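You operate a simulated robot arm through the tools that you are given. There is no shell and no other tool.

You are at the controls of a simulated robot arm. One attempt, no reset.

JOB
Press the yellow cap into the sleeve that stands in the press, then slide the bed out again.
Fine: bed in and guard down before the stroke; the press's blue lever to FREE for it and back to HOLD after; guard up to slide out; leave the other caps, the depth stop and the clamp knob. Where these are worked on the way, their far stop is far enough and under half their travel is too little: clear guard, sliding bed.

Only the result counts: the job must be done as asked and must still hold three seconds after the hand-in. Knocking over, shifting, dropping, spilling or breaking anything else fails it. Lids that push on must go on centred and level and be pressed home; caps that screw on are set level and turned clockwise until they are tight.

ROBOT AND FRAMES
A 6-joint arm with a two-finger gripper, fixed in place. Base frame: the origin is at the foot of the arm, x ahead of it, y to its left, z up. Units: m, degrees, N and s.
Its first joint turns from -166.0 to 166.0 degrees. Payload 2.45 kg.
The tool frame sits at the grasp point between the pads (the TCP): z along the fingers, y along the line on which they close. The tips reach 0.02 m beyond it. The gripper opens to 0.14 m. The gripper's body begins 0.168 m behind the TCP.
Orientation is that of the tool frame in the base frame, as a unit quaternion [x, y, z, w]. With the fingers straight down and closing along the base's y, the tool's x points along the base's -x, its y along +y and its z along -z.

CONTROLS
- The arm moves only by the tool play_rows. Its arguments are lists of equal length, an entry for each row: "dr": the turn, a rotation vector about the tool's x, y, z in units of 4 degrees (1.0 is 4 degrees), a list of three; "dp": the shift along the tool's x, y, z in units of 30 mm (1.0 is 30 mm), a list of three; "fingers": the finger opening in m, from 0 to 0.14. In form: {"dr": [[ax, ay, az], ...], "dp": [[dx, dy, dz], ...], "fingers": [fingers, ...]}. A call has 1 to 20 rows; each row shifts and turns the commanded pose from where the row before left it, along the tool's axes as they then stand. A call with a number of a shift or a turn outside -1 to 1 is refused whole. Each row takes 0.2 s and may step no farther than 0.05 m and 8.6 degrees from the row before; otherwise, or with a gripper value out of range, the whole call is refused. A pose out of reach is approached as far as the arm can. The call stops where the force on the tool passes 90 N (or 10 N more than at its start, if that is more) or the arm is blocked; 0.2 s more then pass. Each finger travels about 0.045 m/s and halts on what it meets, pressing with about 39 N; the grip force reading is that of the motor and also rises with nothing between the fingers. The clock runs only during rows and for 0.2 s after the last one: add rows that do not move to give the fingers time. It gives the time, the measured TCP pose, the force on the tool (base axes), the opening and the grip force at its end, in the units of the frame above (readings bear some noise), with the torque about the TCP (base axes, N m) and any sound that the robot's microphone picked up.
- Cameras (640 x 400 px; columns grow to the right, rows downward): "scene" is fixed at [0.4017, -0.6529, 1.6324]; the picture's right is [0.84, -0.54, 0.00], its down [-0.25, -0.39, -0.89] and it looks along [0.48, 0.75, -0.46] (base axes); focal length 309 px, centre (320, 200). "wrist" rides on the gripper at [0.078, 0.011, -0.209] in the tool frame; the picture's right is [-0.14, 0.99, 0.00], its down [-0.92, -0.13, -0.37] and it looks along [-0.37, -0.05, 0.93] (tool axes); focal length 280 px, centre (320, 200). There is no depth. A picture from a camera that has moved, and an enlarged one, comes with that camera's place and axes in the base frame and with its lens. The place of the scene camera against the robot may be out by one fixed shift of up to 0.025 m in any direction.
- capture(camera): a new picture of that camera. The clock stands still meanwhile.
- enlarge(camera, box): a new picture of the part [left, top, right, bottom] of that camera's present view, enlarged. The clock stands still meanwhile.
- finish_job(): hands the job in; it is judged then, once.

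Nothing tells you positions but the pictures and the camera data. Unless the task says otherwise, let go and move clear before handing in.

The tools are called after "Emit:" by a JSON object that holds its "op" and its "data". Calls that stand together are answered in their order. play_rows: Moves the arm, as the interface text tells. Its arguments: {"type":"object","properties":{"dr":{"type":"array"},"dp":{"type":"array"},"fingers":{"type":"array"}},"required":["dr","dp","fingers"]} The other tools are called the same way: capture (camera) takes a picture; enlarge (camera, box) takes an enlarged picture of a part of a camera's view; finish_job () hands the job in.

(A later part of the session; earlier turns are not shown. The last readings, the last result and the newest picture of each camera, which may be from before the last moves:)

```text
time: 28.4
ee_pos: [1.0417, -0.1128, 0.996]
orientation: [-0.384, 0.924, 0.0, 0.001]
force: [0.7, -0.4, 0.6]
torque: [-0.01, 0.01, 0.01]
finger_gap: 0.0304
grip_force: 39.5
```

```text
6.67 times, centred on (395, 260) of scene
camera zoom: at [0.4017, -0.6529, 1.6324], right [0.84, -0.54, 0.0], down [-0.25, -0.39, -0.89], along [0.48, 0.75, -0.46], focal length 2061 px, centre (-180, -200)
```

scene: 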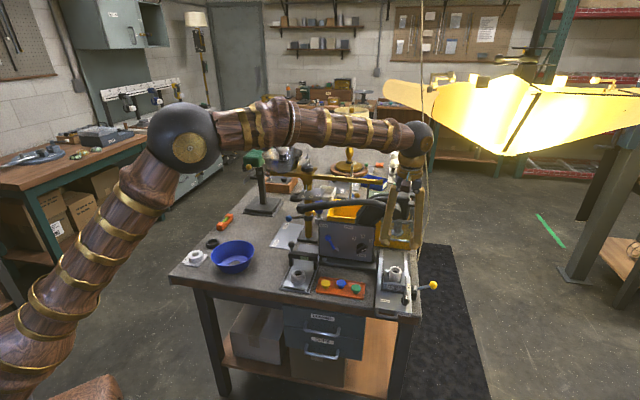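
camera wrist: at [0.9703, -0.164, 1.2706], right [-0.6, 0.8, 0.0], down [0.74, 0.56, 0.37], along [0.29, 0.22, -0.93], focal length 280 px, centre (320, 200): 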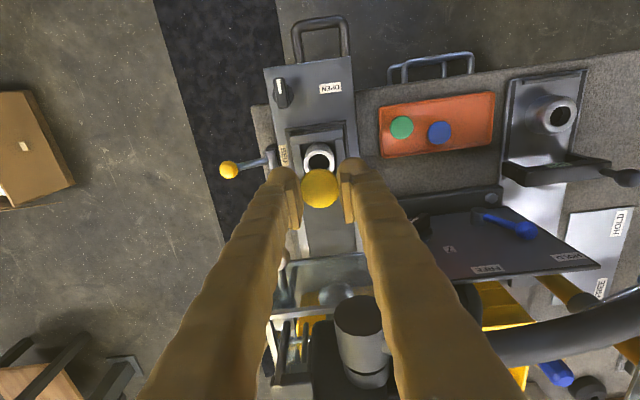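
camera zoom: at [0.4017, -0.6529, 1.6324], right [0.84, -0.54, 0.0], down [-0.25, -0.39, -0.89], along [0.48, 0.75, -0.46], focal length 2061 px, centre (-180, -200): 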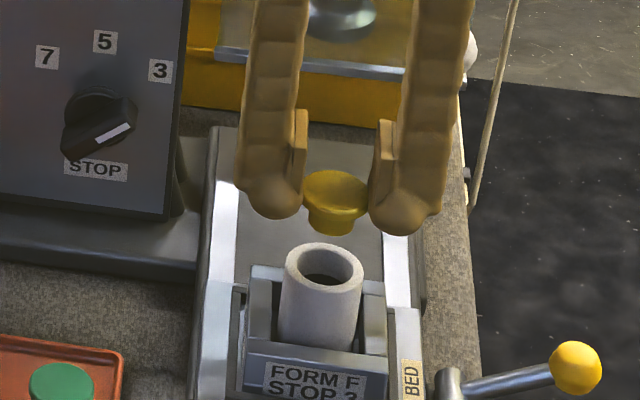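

The cap and sleeve line up within about a millimetre. I'll descend slowly and watch the force.

Emit:
{"op": "play_rows", "data": {"dr": [[0, 0, 0], [0, 0, 0], [0, 0, 0], [0, 0, 0], [0, 0, 0], [0, 0, 0]], "dp": [[0, -0.02, 0.15], [0, 0, 0.15], [0, 0, 0.15], [0, 0, 0.15], [0, 0, 0.1], [0, 0, 0]], "fingers": [0.025, 0.025, 0.025, 0.025, 0.025, 0.025]}}

Emit:
{"op": "enlarge", "data": {"camera": "wrist", "box": [260, 100, 380, 220]}}

Emit:
{"op": "enlarge", "data": {"camera": "scene", "box": [370, 240, 420, 290]}}

```text
time: 29.8
ee_pos: [1.0403, -0.1132, 0.9766]
orientation: [-0.384, 0.924, -0.001, 0.0]
force: [-0.3, 0.4, -0.8]
torque: [0.0, -0.01, -0.01]
finger_gap: 0.0305
grip_force: 39.4
```

```text
3.33 times, centred on (320, 160) of wrist
camera zoom: at [0.9781, -0.1606, 1.1855], right [-0.6, 0.8, 0.0], down [0.74, 0.56, 0.37], along [0.29, 0.22, -0.93], focal length 935 px, centre (320, 333)
```

zoom: 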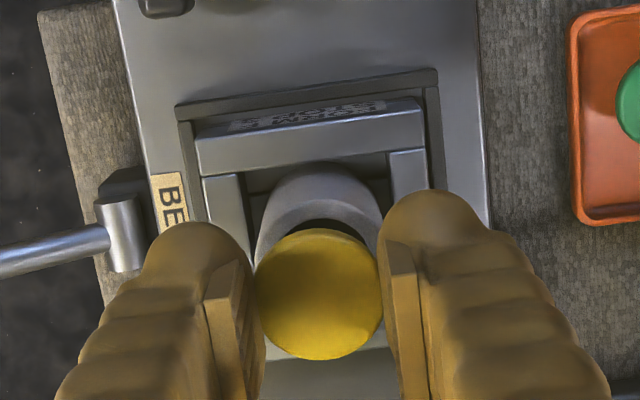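

```text
8.00 times, centred on (395, 265) of scene
camera zoom: at [0.4017, -0.6529, 1.6324], right [0.84, -0.54, 0.0], down [-0.25, -0.39, -0.89], along [0.48, 0.75, -0.46], focal length 2473 px, centre (-280, -320)
```

zoom: 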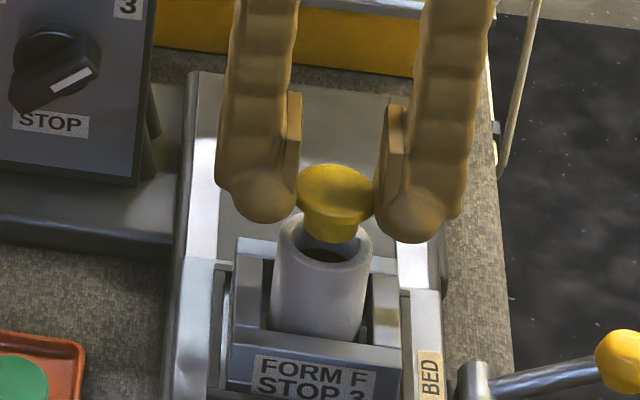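

The plug hovers right over the bore. I'll keep descending slowly into it.

Emit:
{"op": "play_rows", "data": {"dr": [[0, 0, 0], [0, 0, 0], [0, 0, 0], [0, 0, 0]], "dp": [[0, 0, 0.08], [0, 0, 0.08], [0, 0, 0.06], [0, 0, 0]], "fingers": [0.025, 0.025, 0.025, 0.025]}}

Emit:
{"op": "enlarge", "data": {"camera": "scene", "box": [370, 240, 420, 290]}}

```text
time: 30.8
ee_pos: [1.0409, -0.1128, 0.9696]
orientation: [-0.384, 0.924, 0.0, 0.0]
force: [-0.5, -0.1, 0.0]
torque: [0.0, 0.02, -0.02]
finger_gap: 0.0305
grip_force: 38.8
```

```text
8.00 times, centred on (395, 265) of scene
camera zoom: at [0.4017, -0.6529, 1.6324], right [0.84, -0.54, 0.0], down [-0.25, -0.39, -0.89], along [0.48, 0.75, -0.46], focal length 2473 px, centre (-280, -320)
```

zoom: 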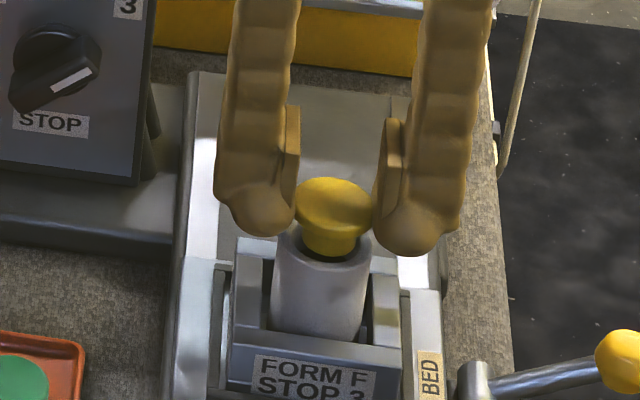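

Emit:
{"op": "play_rows", "data": {"dr": [[0, 0, 0], [0, 0, 0], [0, 0, 0]], "dp": [[0, 0, 0.06], [0, 0, 0.06], [0, 0, 0]], "fingers": [0.025, 0.025, 0.025]}}

Emit:
{"op": "enlarge", "data": {"camera": "scene", "box": [370, 240, 420, 290]}}

Emit:
{"op": "enlarge", "data": {"camera": "wrist", "box": [260, 100, 380, 220]}}

```text
time: 31.6
ee_pos: [1.0407, -0.1133, 0.9659]
orientation: [-0.383, 0.924, 0.0, -0.001]
force: [0.2, -0.1, -0.2]
torque: [0.0, -0.01, -0.01]
finger_gap: 0.0305
grip_force: 39.0
```

```text
8.00 times, centred on (395, 265) of scene
camera zoom: at [0.4017, -0.6529, 1.6324], right [0.84, -0.54, 0.0], down [-0.25, -0.39, -0.89], along [0.48, 0.75, -0.46], focal length 2473 px, centre (-280, -320)
```

zoom: 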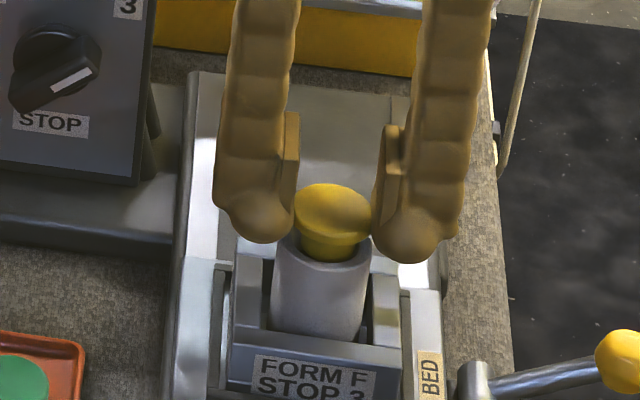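

```text
3.33 times, centred on (320, 160) of wrist
camera zoom: at [0.9782, -0.1606, 1.1754], right [-0.6, 0.8, 0.0], down [0.74, 0.56, 0.37], along [0.29, 0.22, -0.93], focal length 935 px, centre (320, 333)
```

zoom: 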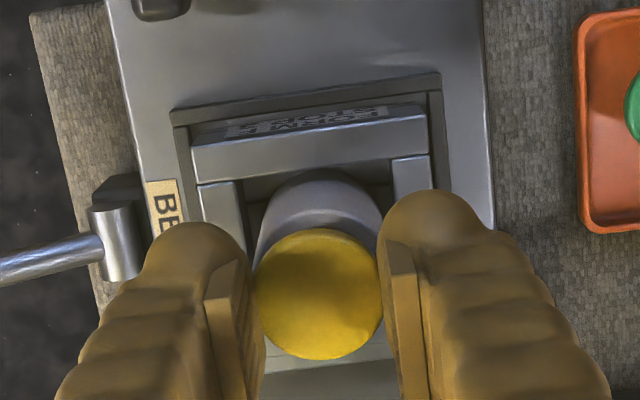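

Emit:
{"op": "play_rows", "data": {"dr": [[0, 0, 0], [0, 0, 0]], "dp": [[0, 0, 0.07], [0, 0, 0]], "fingers": [0.025, 0.025]}}

```text
time: 32.2
ee_pos: [1.0414, -0.1132, 0.9636]
orientation: [-0.384, 0.923, 0.0, 0.0]
force: [-0.7, -0.3, 2.2]
torque: [-0.02, 0.06, 0.0]
finger_gap: 0.0308
grip_force: 38.6
```

Emit:
{"op": "play_rows", "data": {"dr": [[0, 0, 0], [0, 0, 0]], "dp": [[0, 0, 0.05], [0, 0, 0]], "fingers": [0.025, 0.025]}}

Emit:
{"op": "enlarge", "data": {"camera": "scene", "box": [370, 240, 420, 290]}}

```text
time: 32.8
ee_pos: [1.04, -0.1125, 0.9647]
orientation: [-0.384, 0.923, -0.001, 0.001]
force: [-0.5, -1.1, 15.7]
torque: [-0.07, 0.03, 0.02]
finger_gap: 0.0306
grip_force: 38.8
```

```text
8.00 times, centred on (395, 265) of scene
camera zoom: at [0.4017, -0.6529, 1.6324], right [0.84, -0.54, 0.0], down [-0.25, -0.39, -0.89], along [0.48, 0.75, -0.46], focal length 2473 px, centre (-280, -320)
```

zoom: 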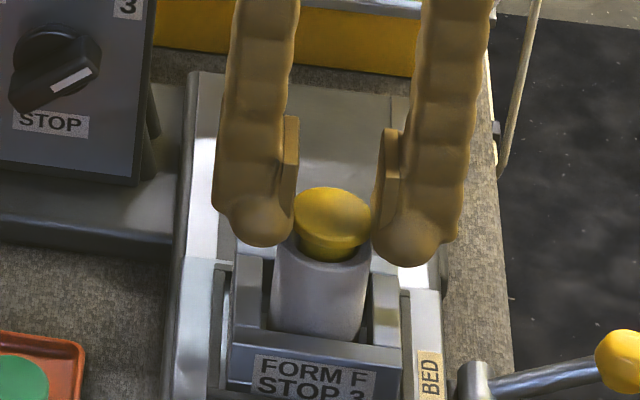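

Resistance has started at 15 N, so the plug is seated in the bore mouth and level. I'll relieve the load, release the cap and lift straight off.

Emit:
{"op": "play_rows", "data": {"dr": [[0, 0, 0], [0, 0, 0], [0, 0, 0], [0, 0, 0], [0, 0, 0]], "dp": [[0, 0, -0.05], [0, 0, 0], [0, 0, 0], [0, 0, 0], [0, 0, 0]], "fingers": [0.025, 0.035, 0.045, 0.055, 0.06]}}

Emit:
{"op": "enlarge", "data": {"camera": "scene", "box": [370, 240, 420, 290]}}

Emit:
{"op": "enlarge", "data": {"camera": "wrist", "box": [260, 100, 380, 220]}}

```text
time: 34.0
ee_pos: [1.0414, -0.1122, 0.9642]
orientation: [-0.384, 0.923, 0.0, 0.001]
force: [0.3, -0.2, 0.0]
torque: [-0.02, -0.03, -0.02]
finger_gap: 0.0601
grip_force: 0.1
```

```text
8.00 times, centred on (395, 265) of scene
camera zoom: at [0.4017, -0.6529, 1.6324], right [0.84, -0.54, 0.0], down [-0.25, -0.39, -0.89], along [0.48, 0.75, -0.46], focal length 2473 px, centre (-280, -320)
```

zoom: 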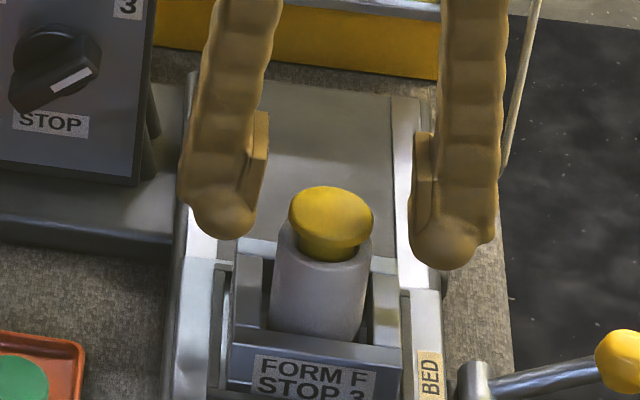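

```text
3.33 times, centred on (320, 160) of wrist
camera zoom: at [0.9782, -0.1605, 1.1735], right [-0.6, 0.8, 0.0], down [0.74, 0.56, 0.37], along [0.29, 0.22, -0.93], focal length 935 px, centre (320, 333)
```

zoom: 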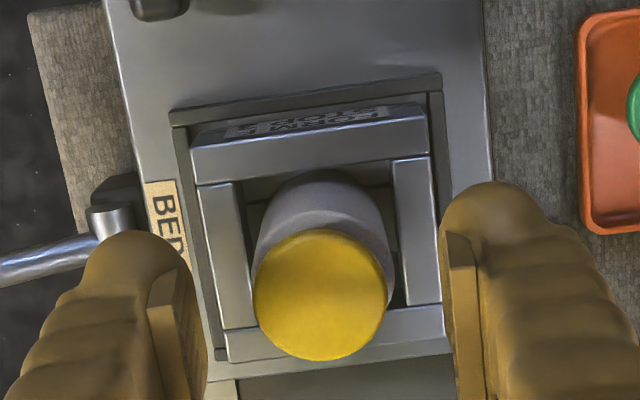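

The cap has been released but may be sitting with a slight tilt. I'll lift clear and inspect it.

Emit:
{"op": "play_rows", "data": {"dr": [[0, 0, 0], [0, 0, 0], [0, 0, 0], [0, 0, 0], [0, 0, 0]], "dp": [[0, 0, -0.4], [0, 0, -0.8], [-0.5, 0, -0.8], [-0.5, 0, -0.4], [0, 0, 0]], "fingers": [0.06, 0.06, 0.06, 0.08, 0.1]}}

Emit:
{"op": "enlarge", "data": {"camera": "scene", "box": [370, 240, 420, 290]}}

Emit:
{"op": "enlarge", "data": {"camera": "wrist", "box": [260, 100, 380, 220]}}

```text
time: 35.2
ee_pos: [1.0619, -0.0922, 1.0359]
orientation: [-0.383, 0.924, -0.001, 0.0]
force: [-1.8, -3.2, -2.6]
torque: [0.04, 0.12, -0.19]
finger_gap: 0.1005
grip_force: 0.5
```

```text
8.00 times, centred on (395, 265) of scene
camera zoom: at [0.4017, -0.6529, 1.6324], right [0.84, -0.54, 0.0], down [-0.25, -0.39, -0.89], along [0.48, 0.75, -0.46], focal length 2473 px, centre (-280, -320)
```

zoom: 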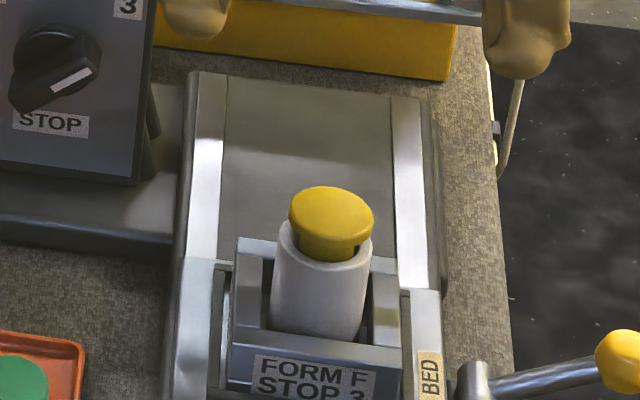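

```text
3.33 times, centred on (320, 160) of wrist
camera zoom: at [0.9993, -0.1396, 1.2452], right [-0.6, 0.8, 0.0], down [0.74, 0.56, 0.37], along [0.29, 0.22, -0.93], focal length 935 px, centre (320, 333)
```

zoom: 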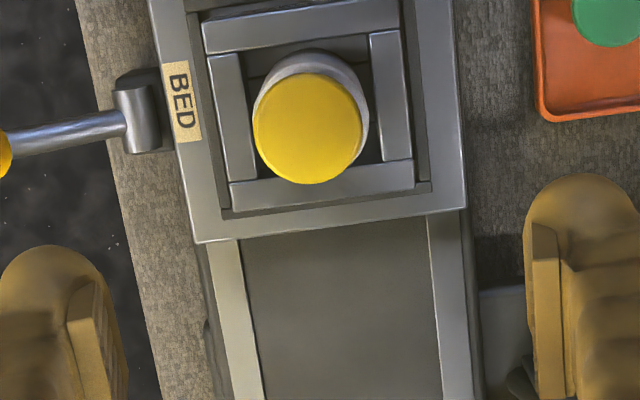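

The cap sits slightly tilted toward one side, and my right finger is close to the guard ball. I'll move back toward the operator, clear of the guard, and look at the cap more closely.

Emit:
{"op": "play_rows", "data": {"dr": [[0, 0, 0], [0, 0, 0], [0, 0, 0], [0, 0, 0]], "dp": [[0.9, 0, 0], [0.5, 0, -0.3], [0, 0, 0], [0, 0, 0]], "fingers": [0.1, 0.1, 0.12, 0.14]}}

Emit:
{"op": "enlarge", "data": {"camera": "wrist", "box": [280, 110, 360, 190]}}

Emit:
{"op": "enlarge", "data": {"camera": "scene", "box": [380, 250, 410, 280]}}

Emit:
{"op": "capture", "data": {"camera": "wrist"}}

```text
time: 36.2
ee_pos: [1.0321, -0.1224, 1.0454]
orientation: [-0.383, 0.924, 0.0, 0.0]
force: [0.0, -0.4, -0.3]
torque: [0.0, 0.0, 0.02]
finger_gap: 0.1399
grip_force: 0.1
```

```text
5.00 times, centred on (320, 150) of wrist
camera zoom: at [0.9697, -0.1694, 1.2541], right [-0.6, 0.8, 0.0], down [0.74, 0.56, 0.37], along [0.29, 0.22, -0.93], focal length 1402 px, centre (320, 450)
```

zoom: 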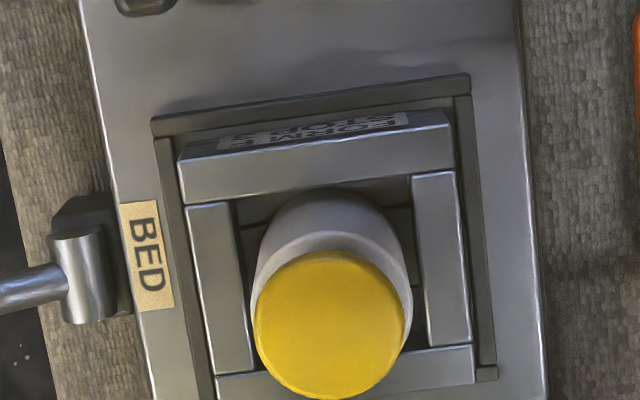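

```text
13.33 times, centred on (395, 265) of scene
camera zoom: at [0.4017, -0.6529, 1.6324], right [0.84, -0.54, 0.0], down [-0.25, -0.39, -0.89], along [0.48, 0.75, -0.46], focal length 4121 px, centre (-680, -667)
```

zoom: 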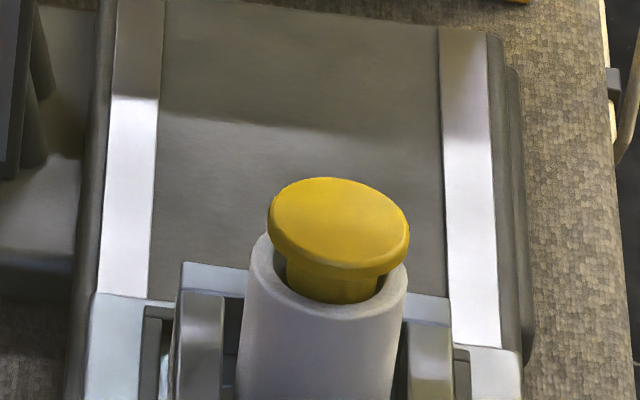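

```text
taken
camera wrist: at [0.9697, -0.1694, 1.2541], right [-0.6, 0.8, 0.0], down [0.74, 0.56, 0.37], along [0.29, 0.22, -0.93], focal length 280 px, centre (320, 200)
```

wrist: 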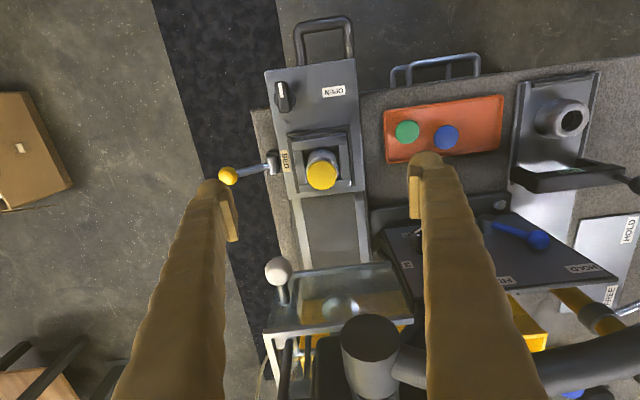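

The cap leans about 10° to the right, with its plug just in the bore mouth. The sleeve centre is roughly 0.8 mm left of where I released. I'll re-grip the flange across that direction, which squares it between the pads and centres it, then seat it further.

Emit:
{"op": "play_rows", "data": {"dr": [[0, 0, 0], [0, 0, 0], [0, 0, 0], [0, 0, 0], [0, 0, 0], [0, 0, 0]], "dp": [[-0.413, 0.043, 0], [0, 0, 0], [0, 0, 0.9], [0, 0, 0.9], [0, 0, 0.86], [0, 0, 0]], "fingers": [0.12, 0.1, 0.08, 0.06, 0.06, 0.06]}}

Emit:
{"op": "enlarge", "data": {"camera": "wrist", "box": [260, 100, 380, 220]}}

Emit:
{"op": "enlarge", "data": {"camera": "scene", "box": [370, 240, 420, 290]}}

```text
time: 37.6
ee_pos: [1.0397, -0.1123, 0.9657]
orientation: [-0.384, 0.923, -0.001, 0.001]
force: [-1.0, 0.6, 0.1]
torque: [-0.01, -0.01, -0.02]
finger_gap: 0.0599
grip_force: 0.1
```

```text
3.33 times, centred on (320, 160) of wrist
camera zoom: at [0.9775, -0.1595, 1.1745], right [-0.6, 0.8, 0.0], down [0.74, 0.56, 0.37], along [0.29, 0.22, -0.93], focal length 935 px, centre (320, 333)
```

zoom: 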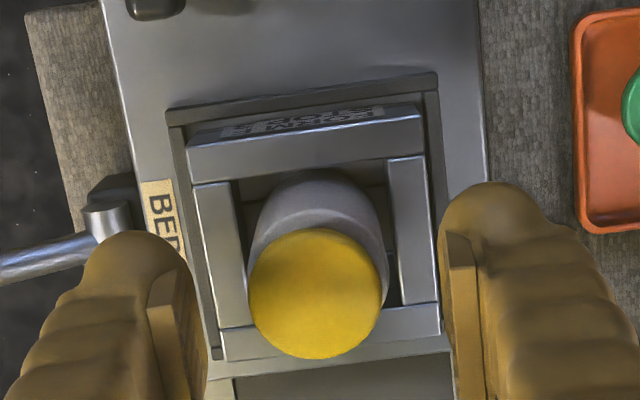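

```text
8.00 times, centred on (395, 265) of scene
camera zoom: at [0.4017, -0.6529, 1.6324], right [0.84, -0.54, 0.0], down [-0.25, -0.39, -0.89], along [0.48, 0.75, -0.46], focal length 2473 px, centre (-280, -320)
```

zoom: 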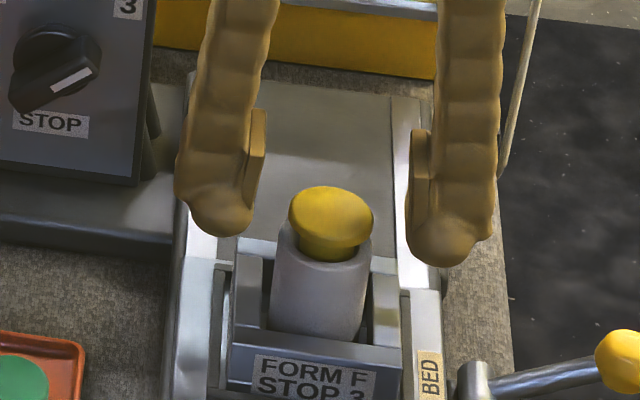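

Emit:
{"op": "play_rows", "data": {"dr": [[0, 0, 0], [0, 0, 0], [0, 0, 0], [0, 0, 0], [0, 0, 0], [0, 0, 0]], "dp": [[0, 0, 0.05], [0, 0, 0], [0, 0, 0], [0, 0, 0], [0, 0, 0], [0, 0, 0]], "fingers": [0.05, 0.04, 0.035, 0.03, 0.025, 0.025]}}

Emit:
{"op": "enlarge", "data": {"camera": "scene", "box": [370, 240, 420, 290]}}

Emit:
{"op": "enlarge", "data": {"camera": "wrist", "box": [260, 100, 380, 220]}}

```text
time: 39.0
ee_pos: [1.0391, -0.11, 0.9643]
orientation: [-0.384, 0.923, 0.0, 0.001]
force: [0.3, 1.0, 0.8]
torque: [-0.02, 0.01, 0.02]
finger_gap: 0.0305
grip_force: 38.7
```

```text
8.00 times, centred on (395, 265) of scene
camera zoom: at [0.4017, -0.6529, 1.6324], right [0.84, -0.54, 0.0], down [-0.25, -0.39, -0.89], along [0.48, 0.75, -0.46], focal length 2473 px, centre (-280, -320)
```

zoom: 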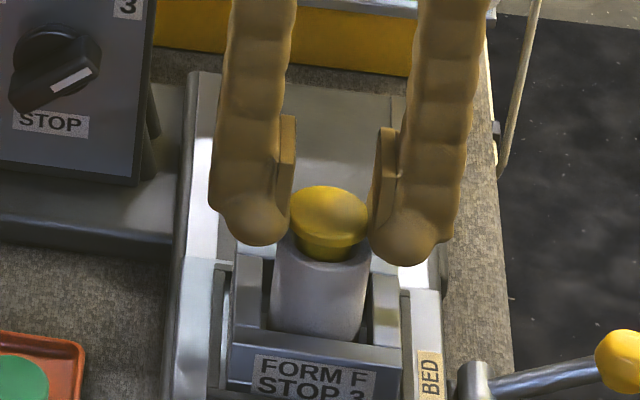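

```text
3.33 times, centred on (320, 160) of wrist
camera zoom: at [0.9775, -0.1593, 1.1732], right [-0.6, 0.8, 0.0], down [0.74, 0.56, 0.37], along [0.29, 0.22, -0.93], focal length 935 px, centre (320, 333)
```

zoom: 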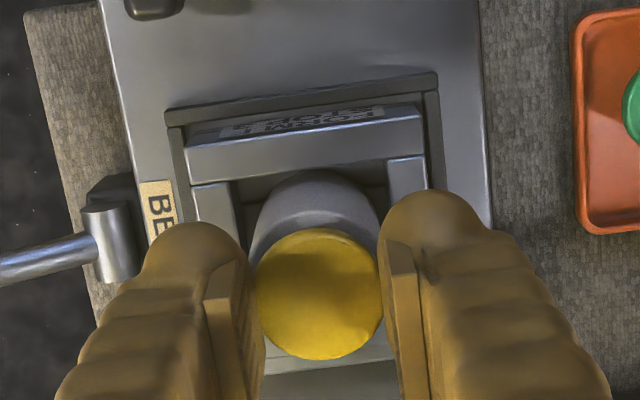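

The cap is level again. I'll push down gently to seat the plug.

Emit:
{"op": "play_rows", "data": {"dr": [[0, 0, 0], [0, 0, 0], [0, 0, 0]], "dp": [[0, 0, 0.05], [0, 0, 0.05], [0, 0, 0]], "fingers": [0.025, 0.025, 0.025]}}

Emit:
{"op": "enlarge", "data": {"camera": "scene", "box": [380, 250, 410, 280]}}

```text
time: 39.8
ee_pos: [1.04, -0.1112, 0.9623]
orientation: [-0.383, 0.924, 0.0, 0.002]
force: [-1.3, 0.3, 31.9]
torque: [-0.05, 0.08, 0.07]
finger_gap: 0.0307
grip_force: 38.7
```

```text
13.33 times, centred on (395, 265) of scene
camera zoom: at [0.4017, -0.6529, 1.6324], right [0.84, -0.54, 0.0], down [-0.25, -0.39, -0.89], along [0.48, 0.75, -0.46], focal length 4121 px, centre (-680, -667)
```

zoom: 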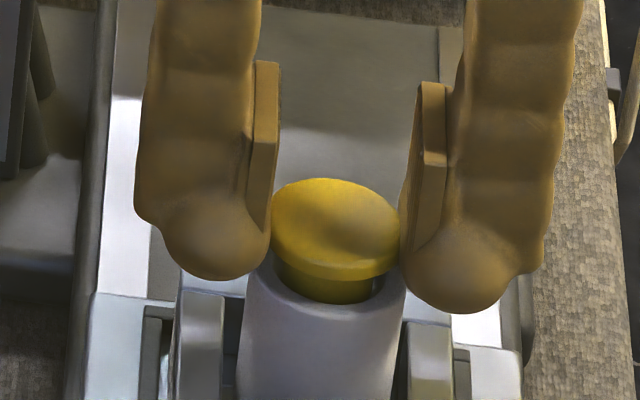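

The plug is stopped by the press fit at the same depth and is now centred and level. I'll relieve the load, release and lift away toward the operator.

Emit:
{"op": "play_rows", "data": {"dr": [[0, 0, 0], [0, 0, 0], [0, 0, 0], [0, 0, 0], [0, 0, 0], [0, 0, 0], [0, 0, 0], [0, 0, 0], [0, 0, 0]], "dp": [[0, 0, -0.08], [0, 0, 0], [0, 0, 0], [0, 0, 0], [0, 0, 0], [0, 0, -0.5], [0, 0, -0.9], [0, 0, -0.9], [0, 0, 0]], "fingers": [0.025, 0.035, 0.045, 0.055, 0.06, 0.06, 0.06, 0.06, 0.06]}}

Emit:
{"op": "enlarge", "data": {"camera": "wrist", "box": [270, 100, 370, 200]}}

Emit:
{"op": "enlarge", "data": {"camera": "scene", "box": [380, 250, 410, 280]}}

```text
time: 41.8
ee_pos: [1.0397, -0.1114, 1.0319]
orientation: [-0.383, 0.924, 0.0, 0.0]
force: [0.0, 0.3, -0.7]
torque: [-0.01, 0.03, 0.04]
finger_gap: 0.0598
grip_force: 0.1
```

```text
4.00 times, centred on (320, 150) of wrist
camera zoom: at [0.978, -0.1596, 1.2411], right [-0.6, 0.8, 0.0], down [0.74, 0.56, 0.37], along [0.29, 0.22, -0.93], focal length 1122 px, centre (320, 400)
```

zoom: 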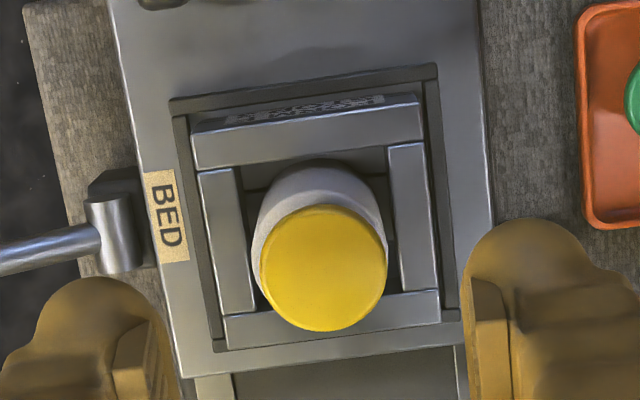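

```text
13.33 times, centred on (395, 265) of scene
camera zoom: at [0.4017, -0.6529, 1.6324], right [0.84, -0.54, 0.0], down [-0.25, -0.39, -0.89], along [0.48, 0.75, -0.46], focal length 4121 px, centre (-680, -667)
```

zoom: 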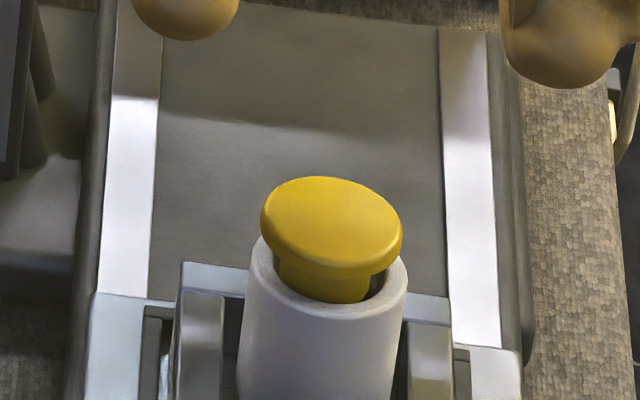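

The cap sits centred in the sleeve mouth. Next is sliding the bed in: the bed plate is at z ≈ 0.90 with a loop handle whose bar is near (0.915, -0.207). I'll move there for a close look.

Emit:
{"op": "play_rows", "data": {"dr": [[0, 0, 0], [0, 0, 0], [0, 0, 0], [0, 0, 0], [0, 0, 0], [0, 0, 0], [0, 0, 0]], "dp": [[0.865, 0.116, 0], [0.865, 0.116, 0], [0.865, 0.116, 0], [0.865, 0.116, 0], [0.865, 0.116, 0], [0.865, 0.116, 0], [0, 0, 0]], "fingers": [0.08, 0.1, 0.12, 0.14, 0.14, 0.14, 0.14]}}

Emit:
{"op": "capture", "data": {"camera": "wrist"}}

Emit:
{"op": "enlarge", "data": {"camera": "wrist", "box": [230, 120, 410, 280]}}

Emit:
{"op": "enlarge", "data": {"camera": "scene", "box": [360, 260, 440, 320]}}

```text
time: 43.4
ee_pos: [0.9173, -0.2075, 1.0325]
orientation: [-0.383, 0.924, 0.001, 0.0]
force: [-0.2, -0.3, 0.3]
torque: [0.0, -0.02, 0.01]
finger_gap: 0.1401
grip_force: 0.1
```

```text
taken
camera wrist: at [0.8534, -0.2548, 1.241], right [-0.6, 0.8, 0.0], down [0.74, 0.56, 0.37], along [0.29, 0.22, -0.93], focal length 280 px, centre (320, 200)
```

wrist: 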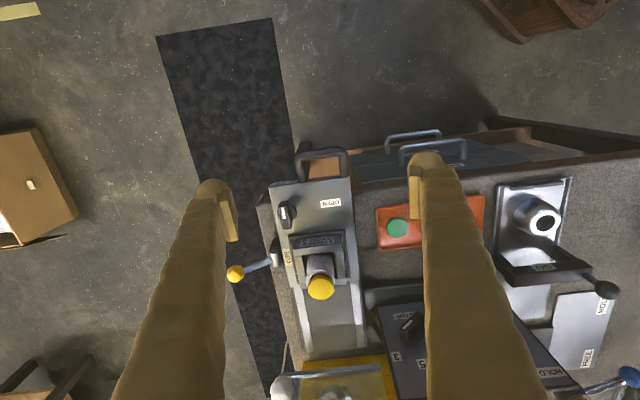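

```text
2.50 times, centred on (320, 200) of wrist
camera zoom: at [0.8534, -0.2548, 1.241], right [-0.6, 0.8, 0.0], down [0.74, 0.56, 0.37], along [0.29, 0.22, -0.93], focal length 701 px, centre (320, 200)
```

zoom: 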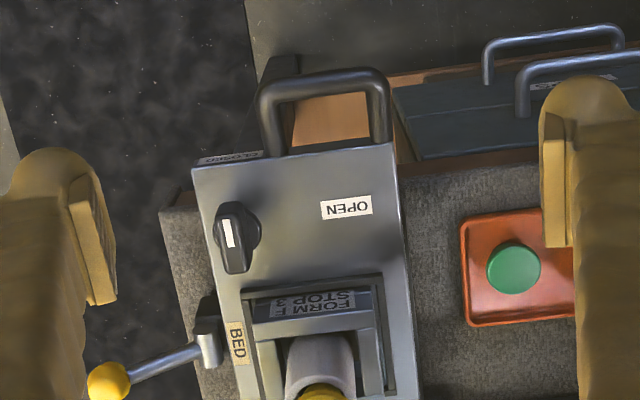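

```text
6.67 times, centred on (400, 290) of scene
camera zoom: at [0.4017, -0.6529, 1.6324], right [0.84, -0.54, 0.0], down [-0.25, -0.39, -0.89], along [0.48, 0.75, -0.46], focal length 2061 px, centre (-213, -400)
```

zoom: 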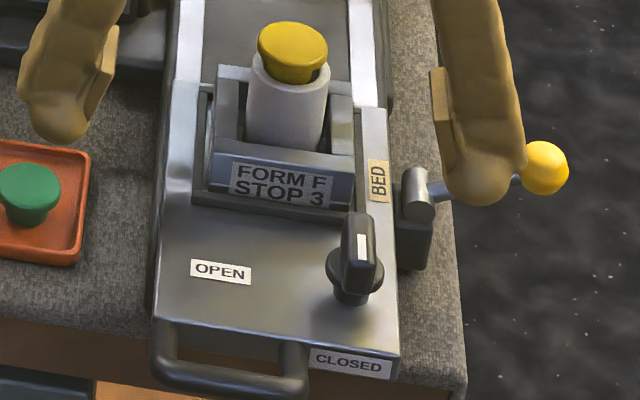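

The loop handle's bar is at b ≈ 0.50 in front of the bed, at z ≈ 0.896. I'll close the fingers and come down just in front of the bar to push the bed in along its rails.

Emit:
{"op": "play_rows", "data": {"dr": [[0, 0, 0], [0, 0, 0], [0, 0, 0], [0, 0, 0], [0, 0, 0], [0, 0, 0], [0, 0, 0], [0, 0, 0], [0, 0, 0], [0, 0, 0]], "dp": [[0.9, -0.15, 0], [0.16, 0, 0], [0, 0, 0.9], [0, 0, 0.9], [0, 0, 0.9], [0, 0, 0.9], [0, 0, 0.98], [0, 0, 0], [0, 0, 0], [0, 0, 0]], "fingers": [0, 0, 0, 0, 0, 0, 0, 0, 0, 0]}}

Emit:
{"op": "capture", "data": {"camera": "wrist"}}

Emit:
{"op": "enlarge", "data": {"camera": "wrist", "box": [240, 130, 400, 270]}}

Emit:
{"op": "enlarge", "data": {"camera": "scene", "box": [350, 240, 440, 320]}}

```text
time: 45.6
ee_pos: [0.8957, -0.2337, 0.8943]
orientation: [-0.384, 0.923, 0.0, 0.0]
force: [0.2, 0.5, -0.3]
torque: [-0.01, 0.0, 0.02]
finger_gap: 0.0002
grip_force: 29.8
```

```text
taken
camera wrist: at [0.833, -0.2809, 1.1041], right [-0.6, 0.8, 0.0], down [0.74, 0.56, 0.37], along [0.29, 0.22, -0.93], focal length 280 px, centre (320, 200)
```

wrist: 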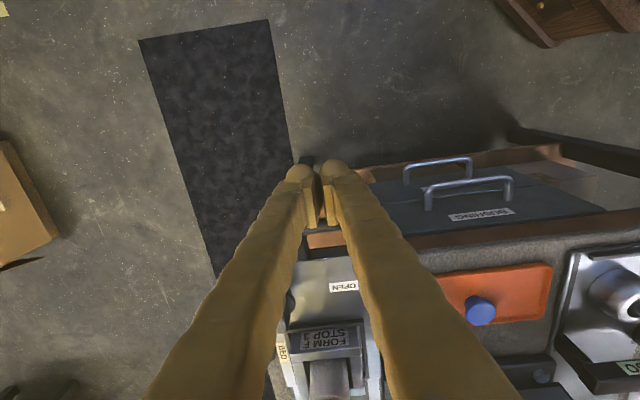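

```text
2.86 times, centred on (320, 200) of wrist
camera zoom: at [0.833, -0.2809, 1.1041], right [-0.6, 0.8, 0.0], down [0.74, 0.56, 0.37], along [0.29, 0.22, -0.93], focal length 801 px, centre (320, 200)
```

zoom: 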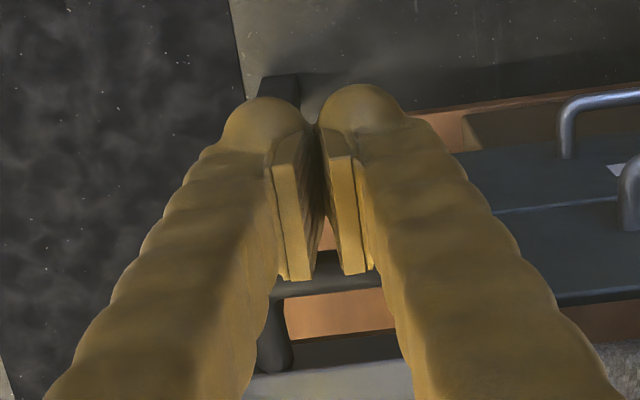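

```text
5.00 times, centred on (395, 280) of scene
camera zoom: at [0.4017, -0.6529, 1.6324], right [0.84, -0.54, 0.0], down [-0.25, -0.39, -0.89], along [0.48, 0.75, -0.46], focal length 1546 px, centre (-55, -200)
```

zoom: 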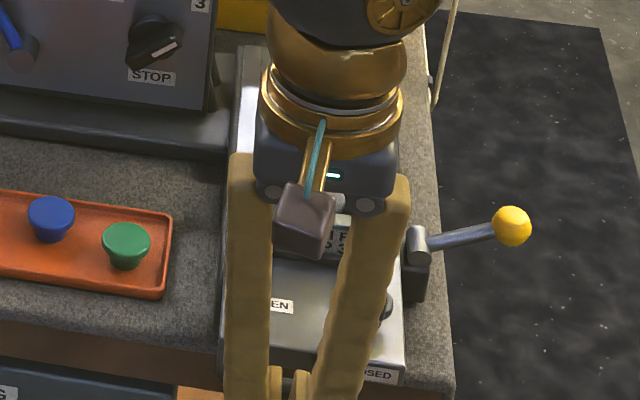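

The fingers are in front of the bar. I'll push along the rails gently and watch the force.

Emit:
{"op": "play_rows", "data": {"dr": [[0, 0, 0], [0, 0, 0], [0, 0, 0], [0, 0, 0], [0, 0, 0], [0, 0, 0]], "dp": [[-0.2, 0, 0], [-0.2, 0, 0], [-0.2, 0, 0], [-0.2, 0, 0], [-0.2, 0, 0], [0, 0, 0]], "fingers": [0, 0, 0, 0, 0, 0]}}

Emit:
{"op": "enlarge", "data": {"camera": "scene", "box": [350, 240, 440, 320]}}

Emit:
{"op": "capture", "data": {"camera": "wrist"}}

```text
time: 47.0
ee_pos: [0.9173, -0.21, 0.8946]
orientation: [-0.383, 0.924, 0.0, 0.0]
force: [-1.5, 0.4, 0.5]
torque: [0.0, 0.02, 0.0]
finger_gap: 0.0001
grip_force: 29.2
```

```text
5.00 times, centred on (395, 280) of scene
camera zoom: at [0.4017, -0.6529, 1.6324], right [0.84, -0.54, 0.0], down [-0.25, -0.39, -0.89], along [0.48, 0.75, -0.46], focal length 1546 px, centre (-55, -200)
```

zoom: 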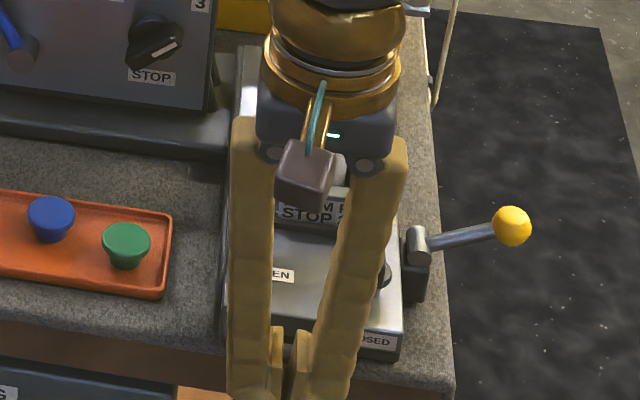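

```text
taken
camera wrist: at [0.8547, -0.2594, 1.1042], right [-0.6, 0.8, 0.0], down [0.74, 0.56, 0.37], along [0.29, 0.22, -0.93], focal length 280 px, centre (320, 200)
```

wrist: 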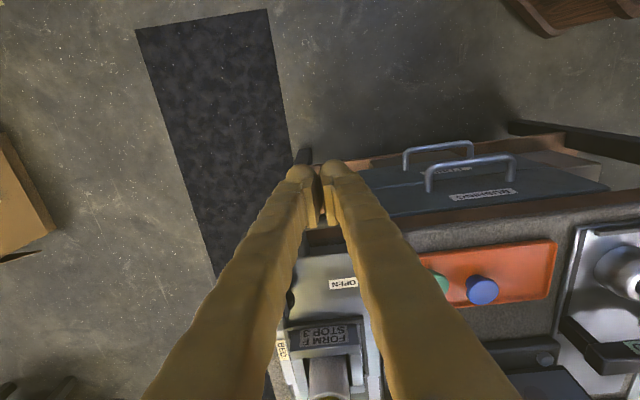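

The bed slides freely, and the yellow-ball lever stays put because it is separate. I'll keep pushing toward the far stop.

Emit:
{"op": "play_rows", "data": {"dr": [[0, 0, 0], [0, 0, 0], [0, 0, 0], [0, 0, 0], [0, 0, 0], [0, 0, 0], [0, 0, 0], [0, 0, 0], [0, 0, 0], [0, 0, 0], [0, 0, 0]], "dp": [[-0.25, 0, 0], [-0.3, 0, 0], [-0.3, 0, 0], [-0.3, 0, 0], [-0.3, 0, 0], [-0.3, 0, 0], [-0.3, 0, 0], [-0.3, 0, 0], [-0.3, 0, 0], [-0.3, 0, 0], [0, 0, 0]], "fingers": [0, 0, 0, 0, 0, 0, 0, 0, 0, 0, 0]}}

Emit:
{"op": "enlarge", "data": {"camera": "scene", "box": [350, 200, 440, 300]}}

Emit:
{"op": "capture", "data": {"camera": "wrist"}}

```text
time: 49.4
ee_pos: [0.9798, -0.1489, 0.8944]
orientation: [-0.383, 0.924, -0.001, 0.0]
force: [-0.6, 0.5, -0.5]
torque: [0.0, -0.01, -0.02]
finger_gap: 0.0001
grip_force: 29.2
```

```text
4.00 times, centred on (395, 250) of scene
camera zoom: at [0.4017, -0.6529, 1.6324], right [0.84, -0.54, 0.0], down [-0.25, -0.39, -0.89], along [0.48, 0.75, -0.46], focal length 1236 px, centre (20, 0)
```

zoom: 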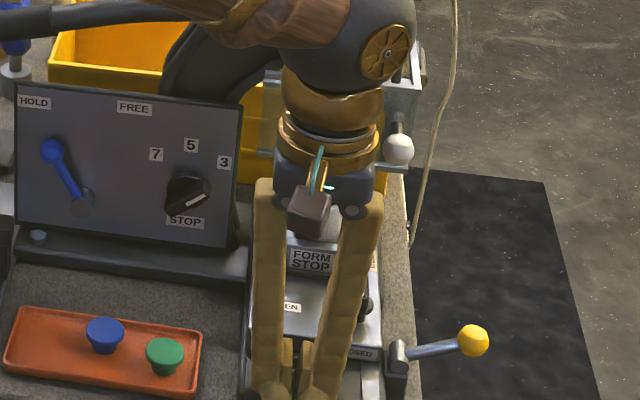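

```text
taken
camera wrist: at [0.9169, -0.1965, 1.1042], right [-0.6, 0.8, 0.0], down [0.74, 0.56, 0.37], along [0.29, 0.22, -0.93], focal length 280 px, centre (320, 200)
```

wrist: 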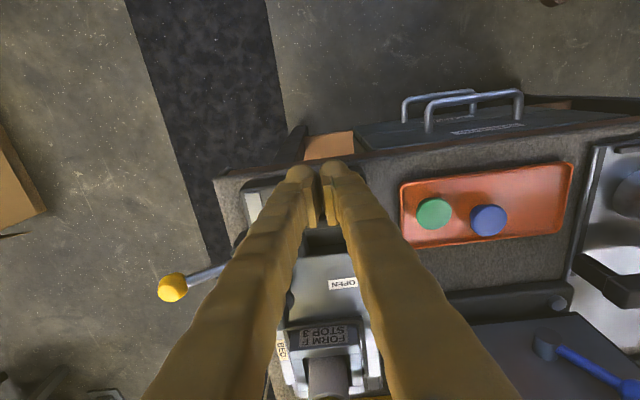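

Emit:
{"op": "play_rows", "data": {"dr": [[0, 0, 0], [0, 0, 0], [0, 0, 0], [0, 0, 0], [0, 0, 0], [0, 0, 0]], "dp": [[-0.3, 0, 0], [-0.3, 0, 0], [-0.3, 0, 0], [-0.3, 0, 0], [-0.2, 0, 0], [0, 0, 0]], "fingers": [0, 0, 0, 0, 0, 0]}}

Emit:
{"op": "enlarge", "data": {"camera": "scene", "box": [350, 200, 440, 300]}}

```text
time: 50.8
ee_pos: [1.0092, -0.1193, 0.8947]
orientation: [-0.384, 0.924, 0.001, 0.0]
force: [0.7, -0.1, 1.2]
torque: [-0.01, 0.01, 0.01]
finger_gap: 0.0
grip_force: 28.7
```

```text
4.00 times, centred on (395, 250) of scene
camera zoom: at [0.4017, -0.6529, 1.6324], right [0.84, -0.54, 0.0], down [-0.25, -0.39, -0.89], along [0.48, 0.75, -0.46], focal length 1236 px, centre (20, 0)
```

zoom: 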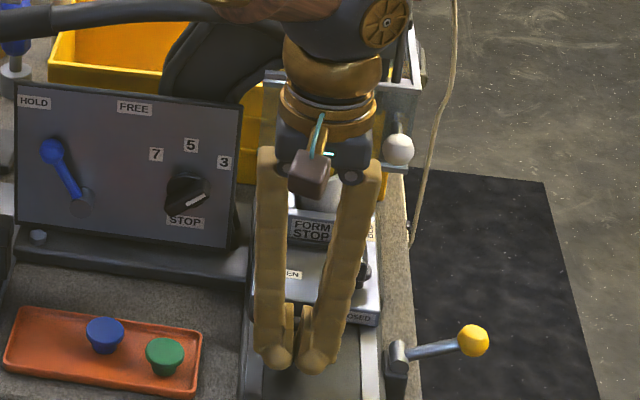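

Emit:
{"op": "play_rows", "data": {"dr": [[0, 0, 0], [0, 0, 0], [0, 0, 0], [0, 0, 0]], "dp": [[-0.12, 0, 0], [-0.12, 0, 0], [-0.12, 0, 0], [0, 0, 0]], "fingers": [0, 0, 0, 0]}}

```text
time: 51.6
ee_pos: [1.0118, -0.1175, 0.8932]
orientation: [-0.383, 0.924, 0.001, -0.005]
force: [-12.2, -9.5, 2.0]
torque: [-0.09, 0.05, -0.07]
finger_gap: 0.0
grip_force: 29.8
stopped in row 4: the force on the tool passed its limit at 102 N (the readings are from after the stop); the commanded pose is now the measured one
```

The bed has reached its far stop after about 0.155 m of travel. I'll back the fingers off and rise to look at the cap under the ram.

Emit:
{"op": "play_rows", "data": {"dr": [[0, 0, 0], [0, 0, 0], [0, 0, 0], [0, 0, 0], [0, 0, 0], [0, 0, 0], [0, 0, 0], [0, 0, 0], [0, 0, 0]], "dp": [[0.4, 0, 0], [0.9, 0, 0], [0.8, 0, -0.8], [0.5, 0, -0.9], [0.5, 0, -0.9], [0, 0, -0.9], [0, 0, 0], [0, 0, 0], [0, 0, 0]], "fingers": [0, 0, 0, 0.05, 0.1, 0.14, 0.14, 0.14, 0.14]}}

Emit:
{"op": "capture", "data": {"camera": "wrist"}}

Emit:
{"op": "enlarge", "data": {"camera": "wrist", "box": [220, 210, 420, 370]}}

Emit:
{"op": "enlarge", "data": {"camera": "scene", "box": [370, 190, 430, 270]}}

```text
time: 53.6
ee_pos: [0.9483, -0.1813, 1.0006]
orientation: [-0.382, 0.924, 0.0, -0.004]
force: [-0.6, -0.5, -0.4]
torque: [0.03, 0.03, 0.0]
finger_gap: 0.1208
grip_force: 0.1
```

```text
taken
camera wrist: at [0.8869, -0.2283, 1.2098], right [-0.6, 0.8, 0.0], down [0.74, 0.56, 0.36], along [0.29, 0.22, -0.93], focal length 280 px, centre (320, 200)
```

wrist: 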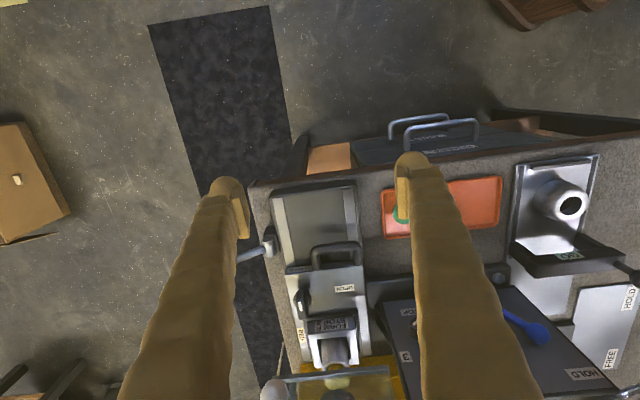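

```text
2.50 times, centred on (320, 290) of wrist
camera zoom: at [0.8869, -0.2283, 1.2098], right [-0.6, 0.8, 0.0], down [0.74, 0.56, 0.36], along [0.29, 0.22, -0.93], focal length 701 px, centre (320, -25)
```

zoom: 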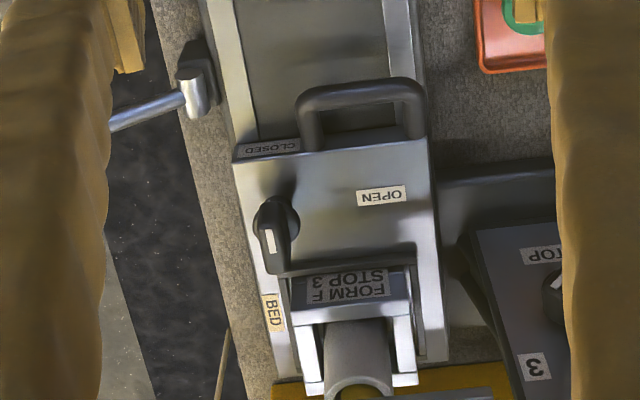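

```text
5.00 times, centred on (400, 230) of scene
camera zoom: at [0.4017, -0.6529, 1.6324], right [0.84, -0.54, 0.0], down [-0.25, -0.39, -0.89], along [0.48, 0.75, -0.46], focal length 1546 px, centre (-80, 50)
```

zoom: 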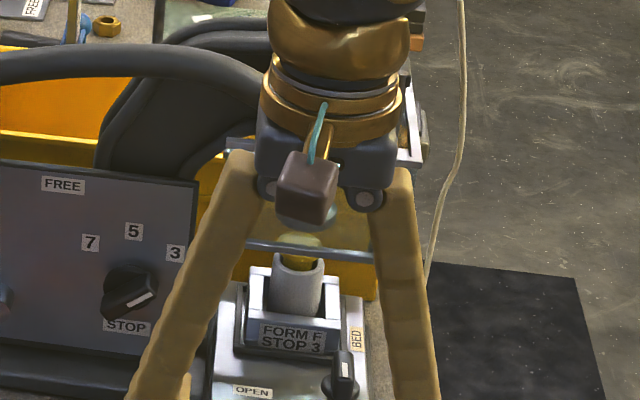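

The bed is in and the capped sleeve stands under the ram. Next is the guard, using the white ball near (1.123, -0.103, 1.036). I'll tilt the tool 30° so the gripper leans toward me, clear of the press head, and take a measured look at the ball.

Emit:
{"op": "play_rows", "data": {"dr": [[0, 0, 0], [0, 0, 0], [0, -0.94, 0], [0, -0.94, 0], [0, -0.94, 0], [0, -0.94, 0], [0, -0.94, 0], [0, -0.94, 0], [0, -0.94, 0], [0, -0.94, 0], [0, 0, 0]], "dp": [[0, -0.7, -0.9], [0, -0.7, -0.9], [0, -0.2, 0], [0, 0, 0], [0, 0, 0], [0, 0, 0], [0, 0, 0], [0, 0, 0], [0, 0, 0], [0, 0, 0], [0, 0, 0]], "fingers": [0.14, 0.14, 0.14, 0.14, 0.14, 0.14, 0.14, 0.14, 0.14, 0.14, 0.14]}}

Emit:
{"op": "capture", "data": {"camera": "wrist"}}

Emit:
{"op": "enlarge", "data": {"camera": "wrist", "box": [230, 160, 410, 310]}}

```text
time: 56.0
ee_pos: [0.983, -0.2165, 1.0536]
orientation: [-0.369, 0.893, 0.1, 0.236]
force: [-0.5, -0.4, 0.3]
torque: [0.02, 0.03, 0.02]
finger_gap: 0.1402
grip_force: 0.1
```

```text
taken
camera wrist: at [0.8539, -0.3298, 1.1971], right [-0.62, 0.78, 0.07], down [0.53, 0.34, 0.78], along [0.58, 0.52, -0.63], focal length 280 px, centre (320, 200)
```

wrist: 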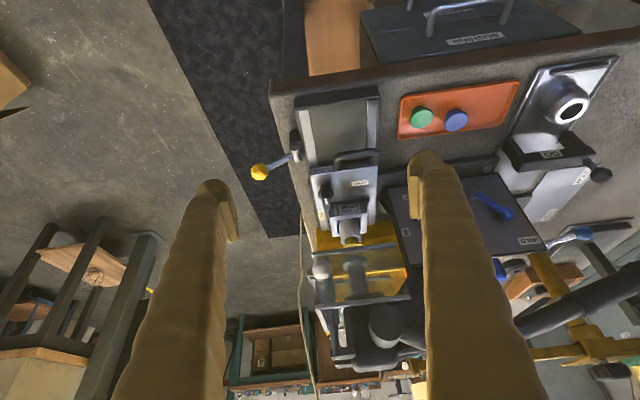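

```text
2.67 times, centred on (320, 235) of wrist
camera zoom: at [0.8539, -0.3298, 1.1971], right [-0.62, 0.78, 0.07], down [0.53, 0.34, 0.78], along [0.58, 0.52, -0.63], focal length 748 px, centre (320, 107)
```

zoom: 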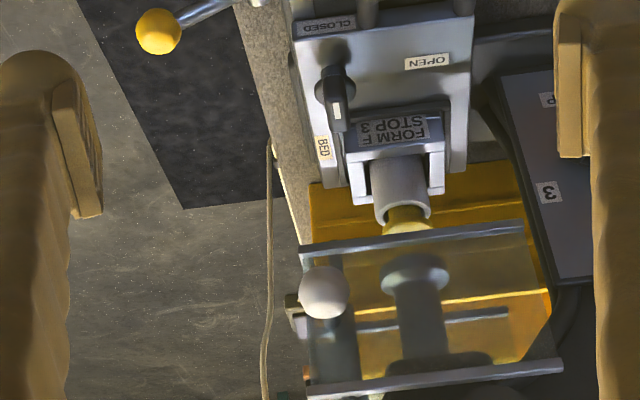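

The ball centre is at about (1.119, -0.104, 1.038), on a stub in front of the clear panel. I'll bring the fingers, opened to 50 mm, up in front of it.

Emit:
{"op": "play_rows", "data": {"dr": [[0, 0, 0], [0, 0, 0], [0, 0, 0], [0, 0, 0], [0, 0, 0], [0, 0, 0]], "dp": [[-0.686, -0.184, 0.59], [-0.686, -0.184, 0.59], [-0.686, -0.184, 0.59], [0, 0, 0], [0, 0, 0], [0, 0, 0]], "fingers": [0.06, 0.06, 0.06, 0.06, 0.06, 0.06]}}

Emit:
{"op": "capture", "data": {"camera": "wrist"}}

Emit:
{"op": "enlarge", "data": {"camera": "wrist", "box": [240, 140, 400, 260]}}

```text
time: 57.4
ee_pos: [1.0499, -0.1719, 1.0382]
orientation: [-0.37, 0.893, 0.1, 0.235]
force: [-0.3, 0.0, -0.3]
torque: [0.02, 0.04, 0.01]
finger_gap: 0.0599
grip_force: 0.0
```

```text
taken
camera wrist: at [0.922, -0.2841, 1.1809], right [-0.62, 0.78, 0.07], down [0.53, 0.34, 0.77], along [0.58, 0.52, -0.63], focal length 280 px, centre (320, 200)
```

wrist: 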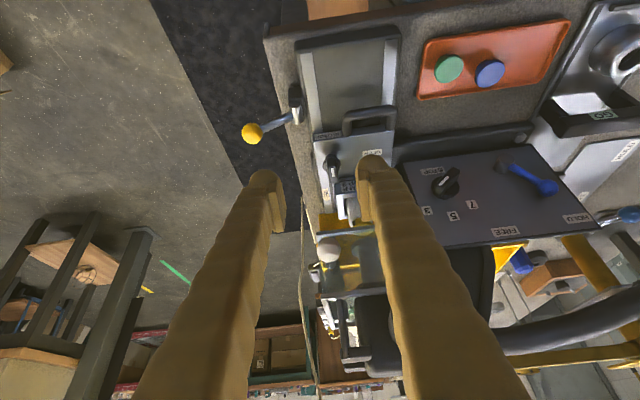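

```text
3.33 times, centred on (320, 200) of wrist
camera zoom: at [0.922, -0.2841, 1.1809], right [-0.62, 0.78, 0.07], down [0.53, 0.34, 0.77], along [0.58, 0.52, -0.63], focal length 935 px, centre (320, 200)
```

zoom: 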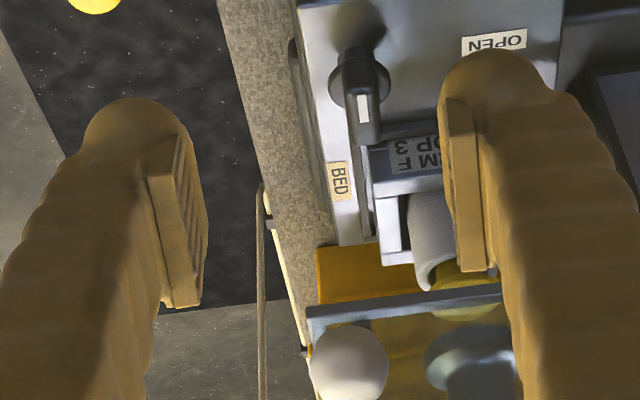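

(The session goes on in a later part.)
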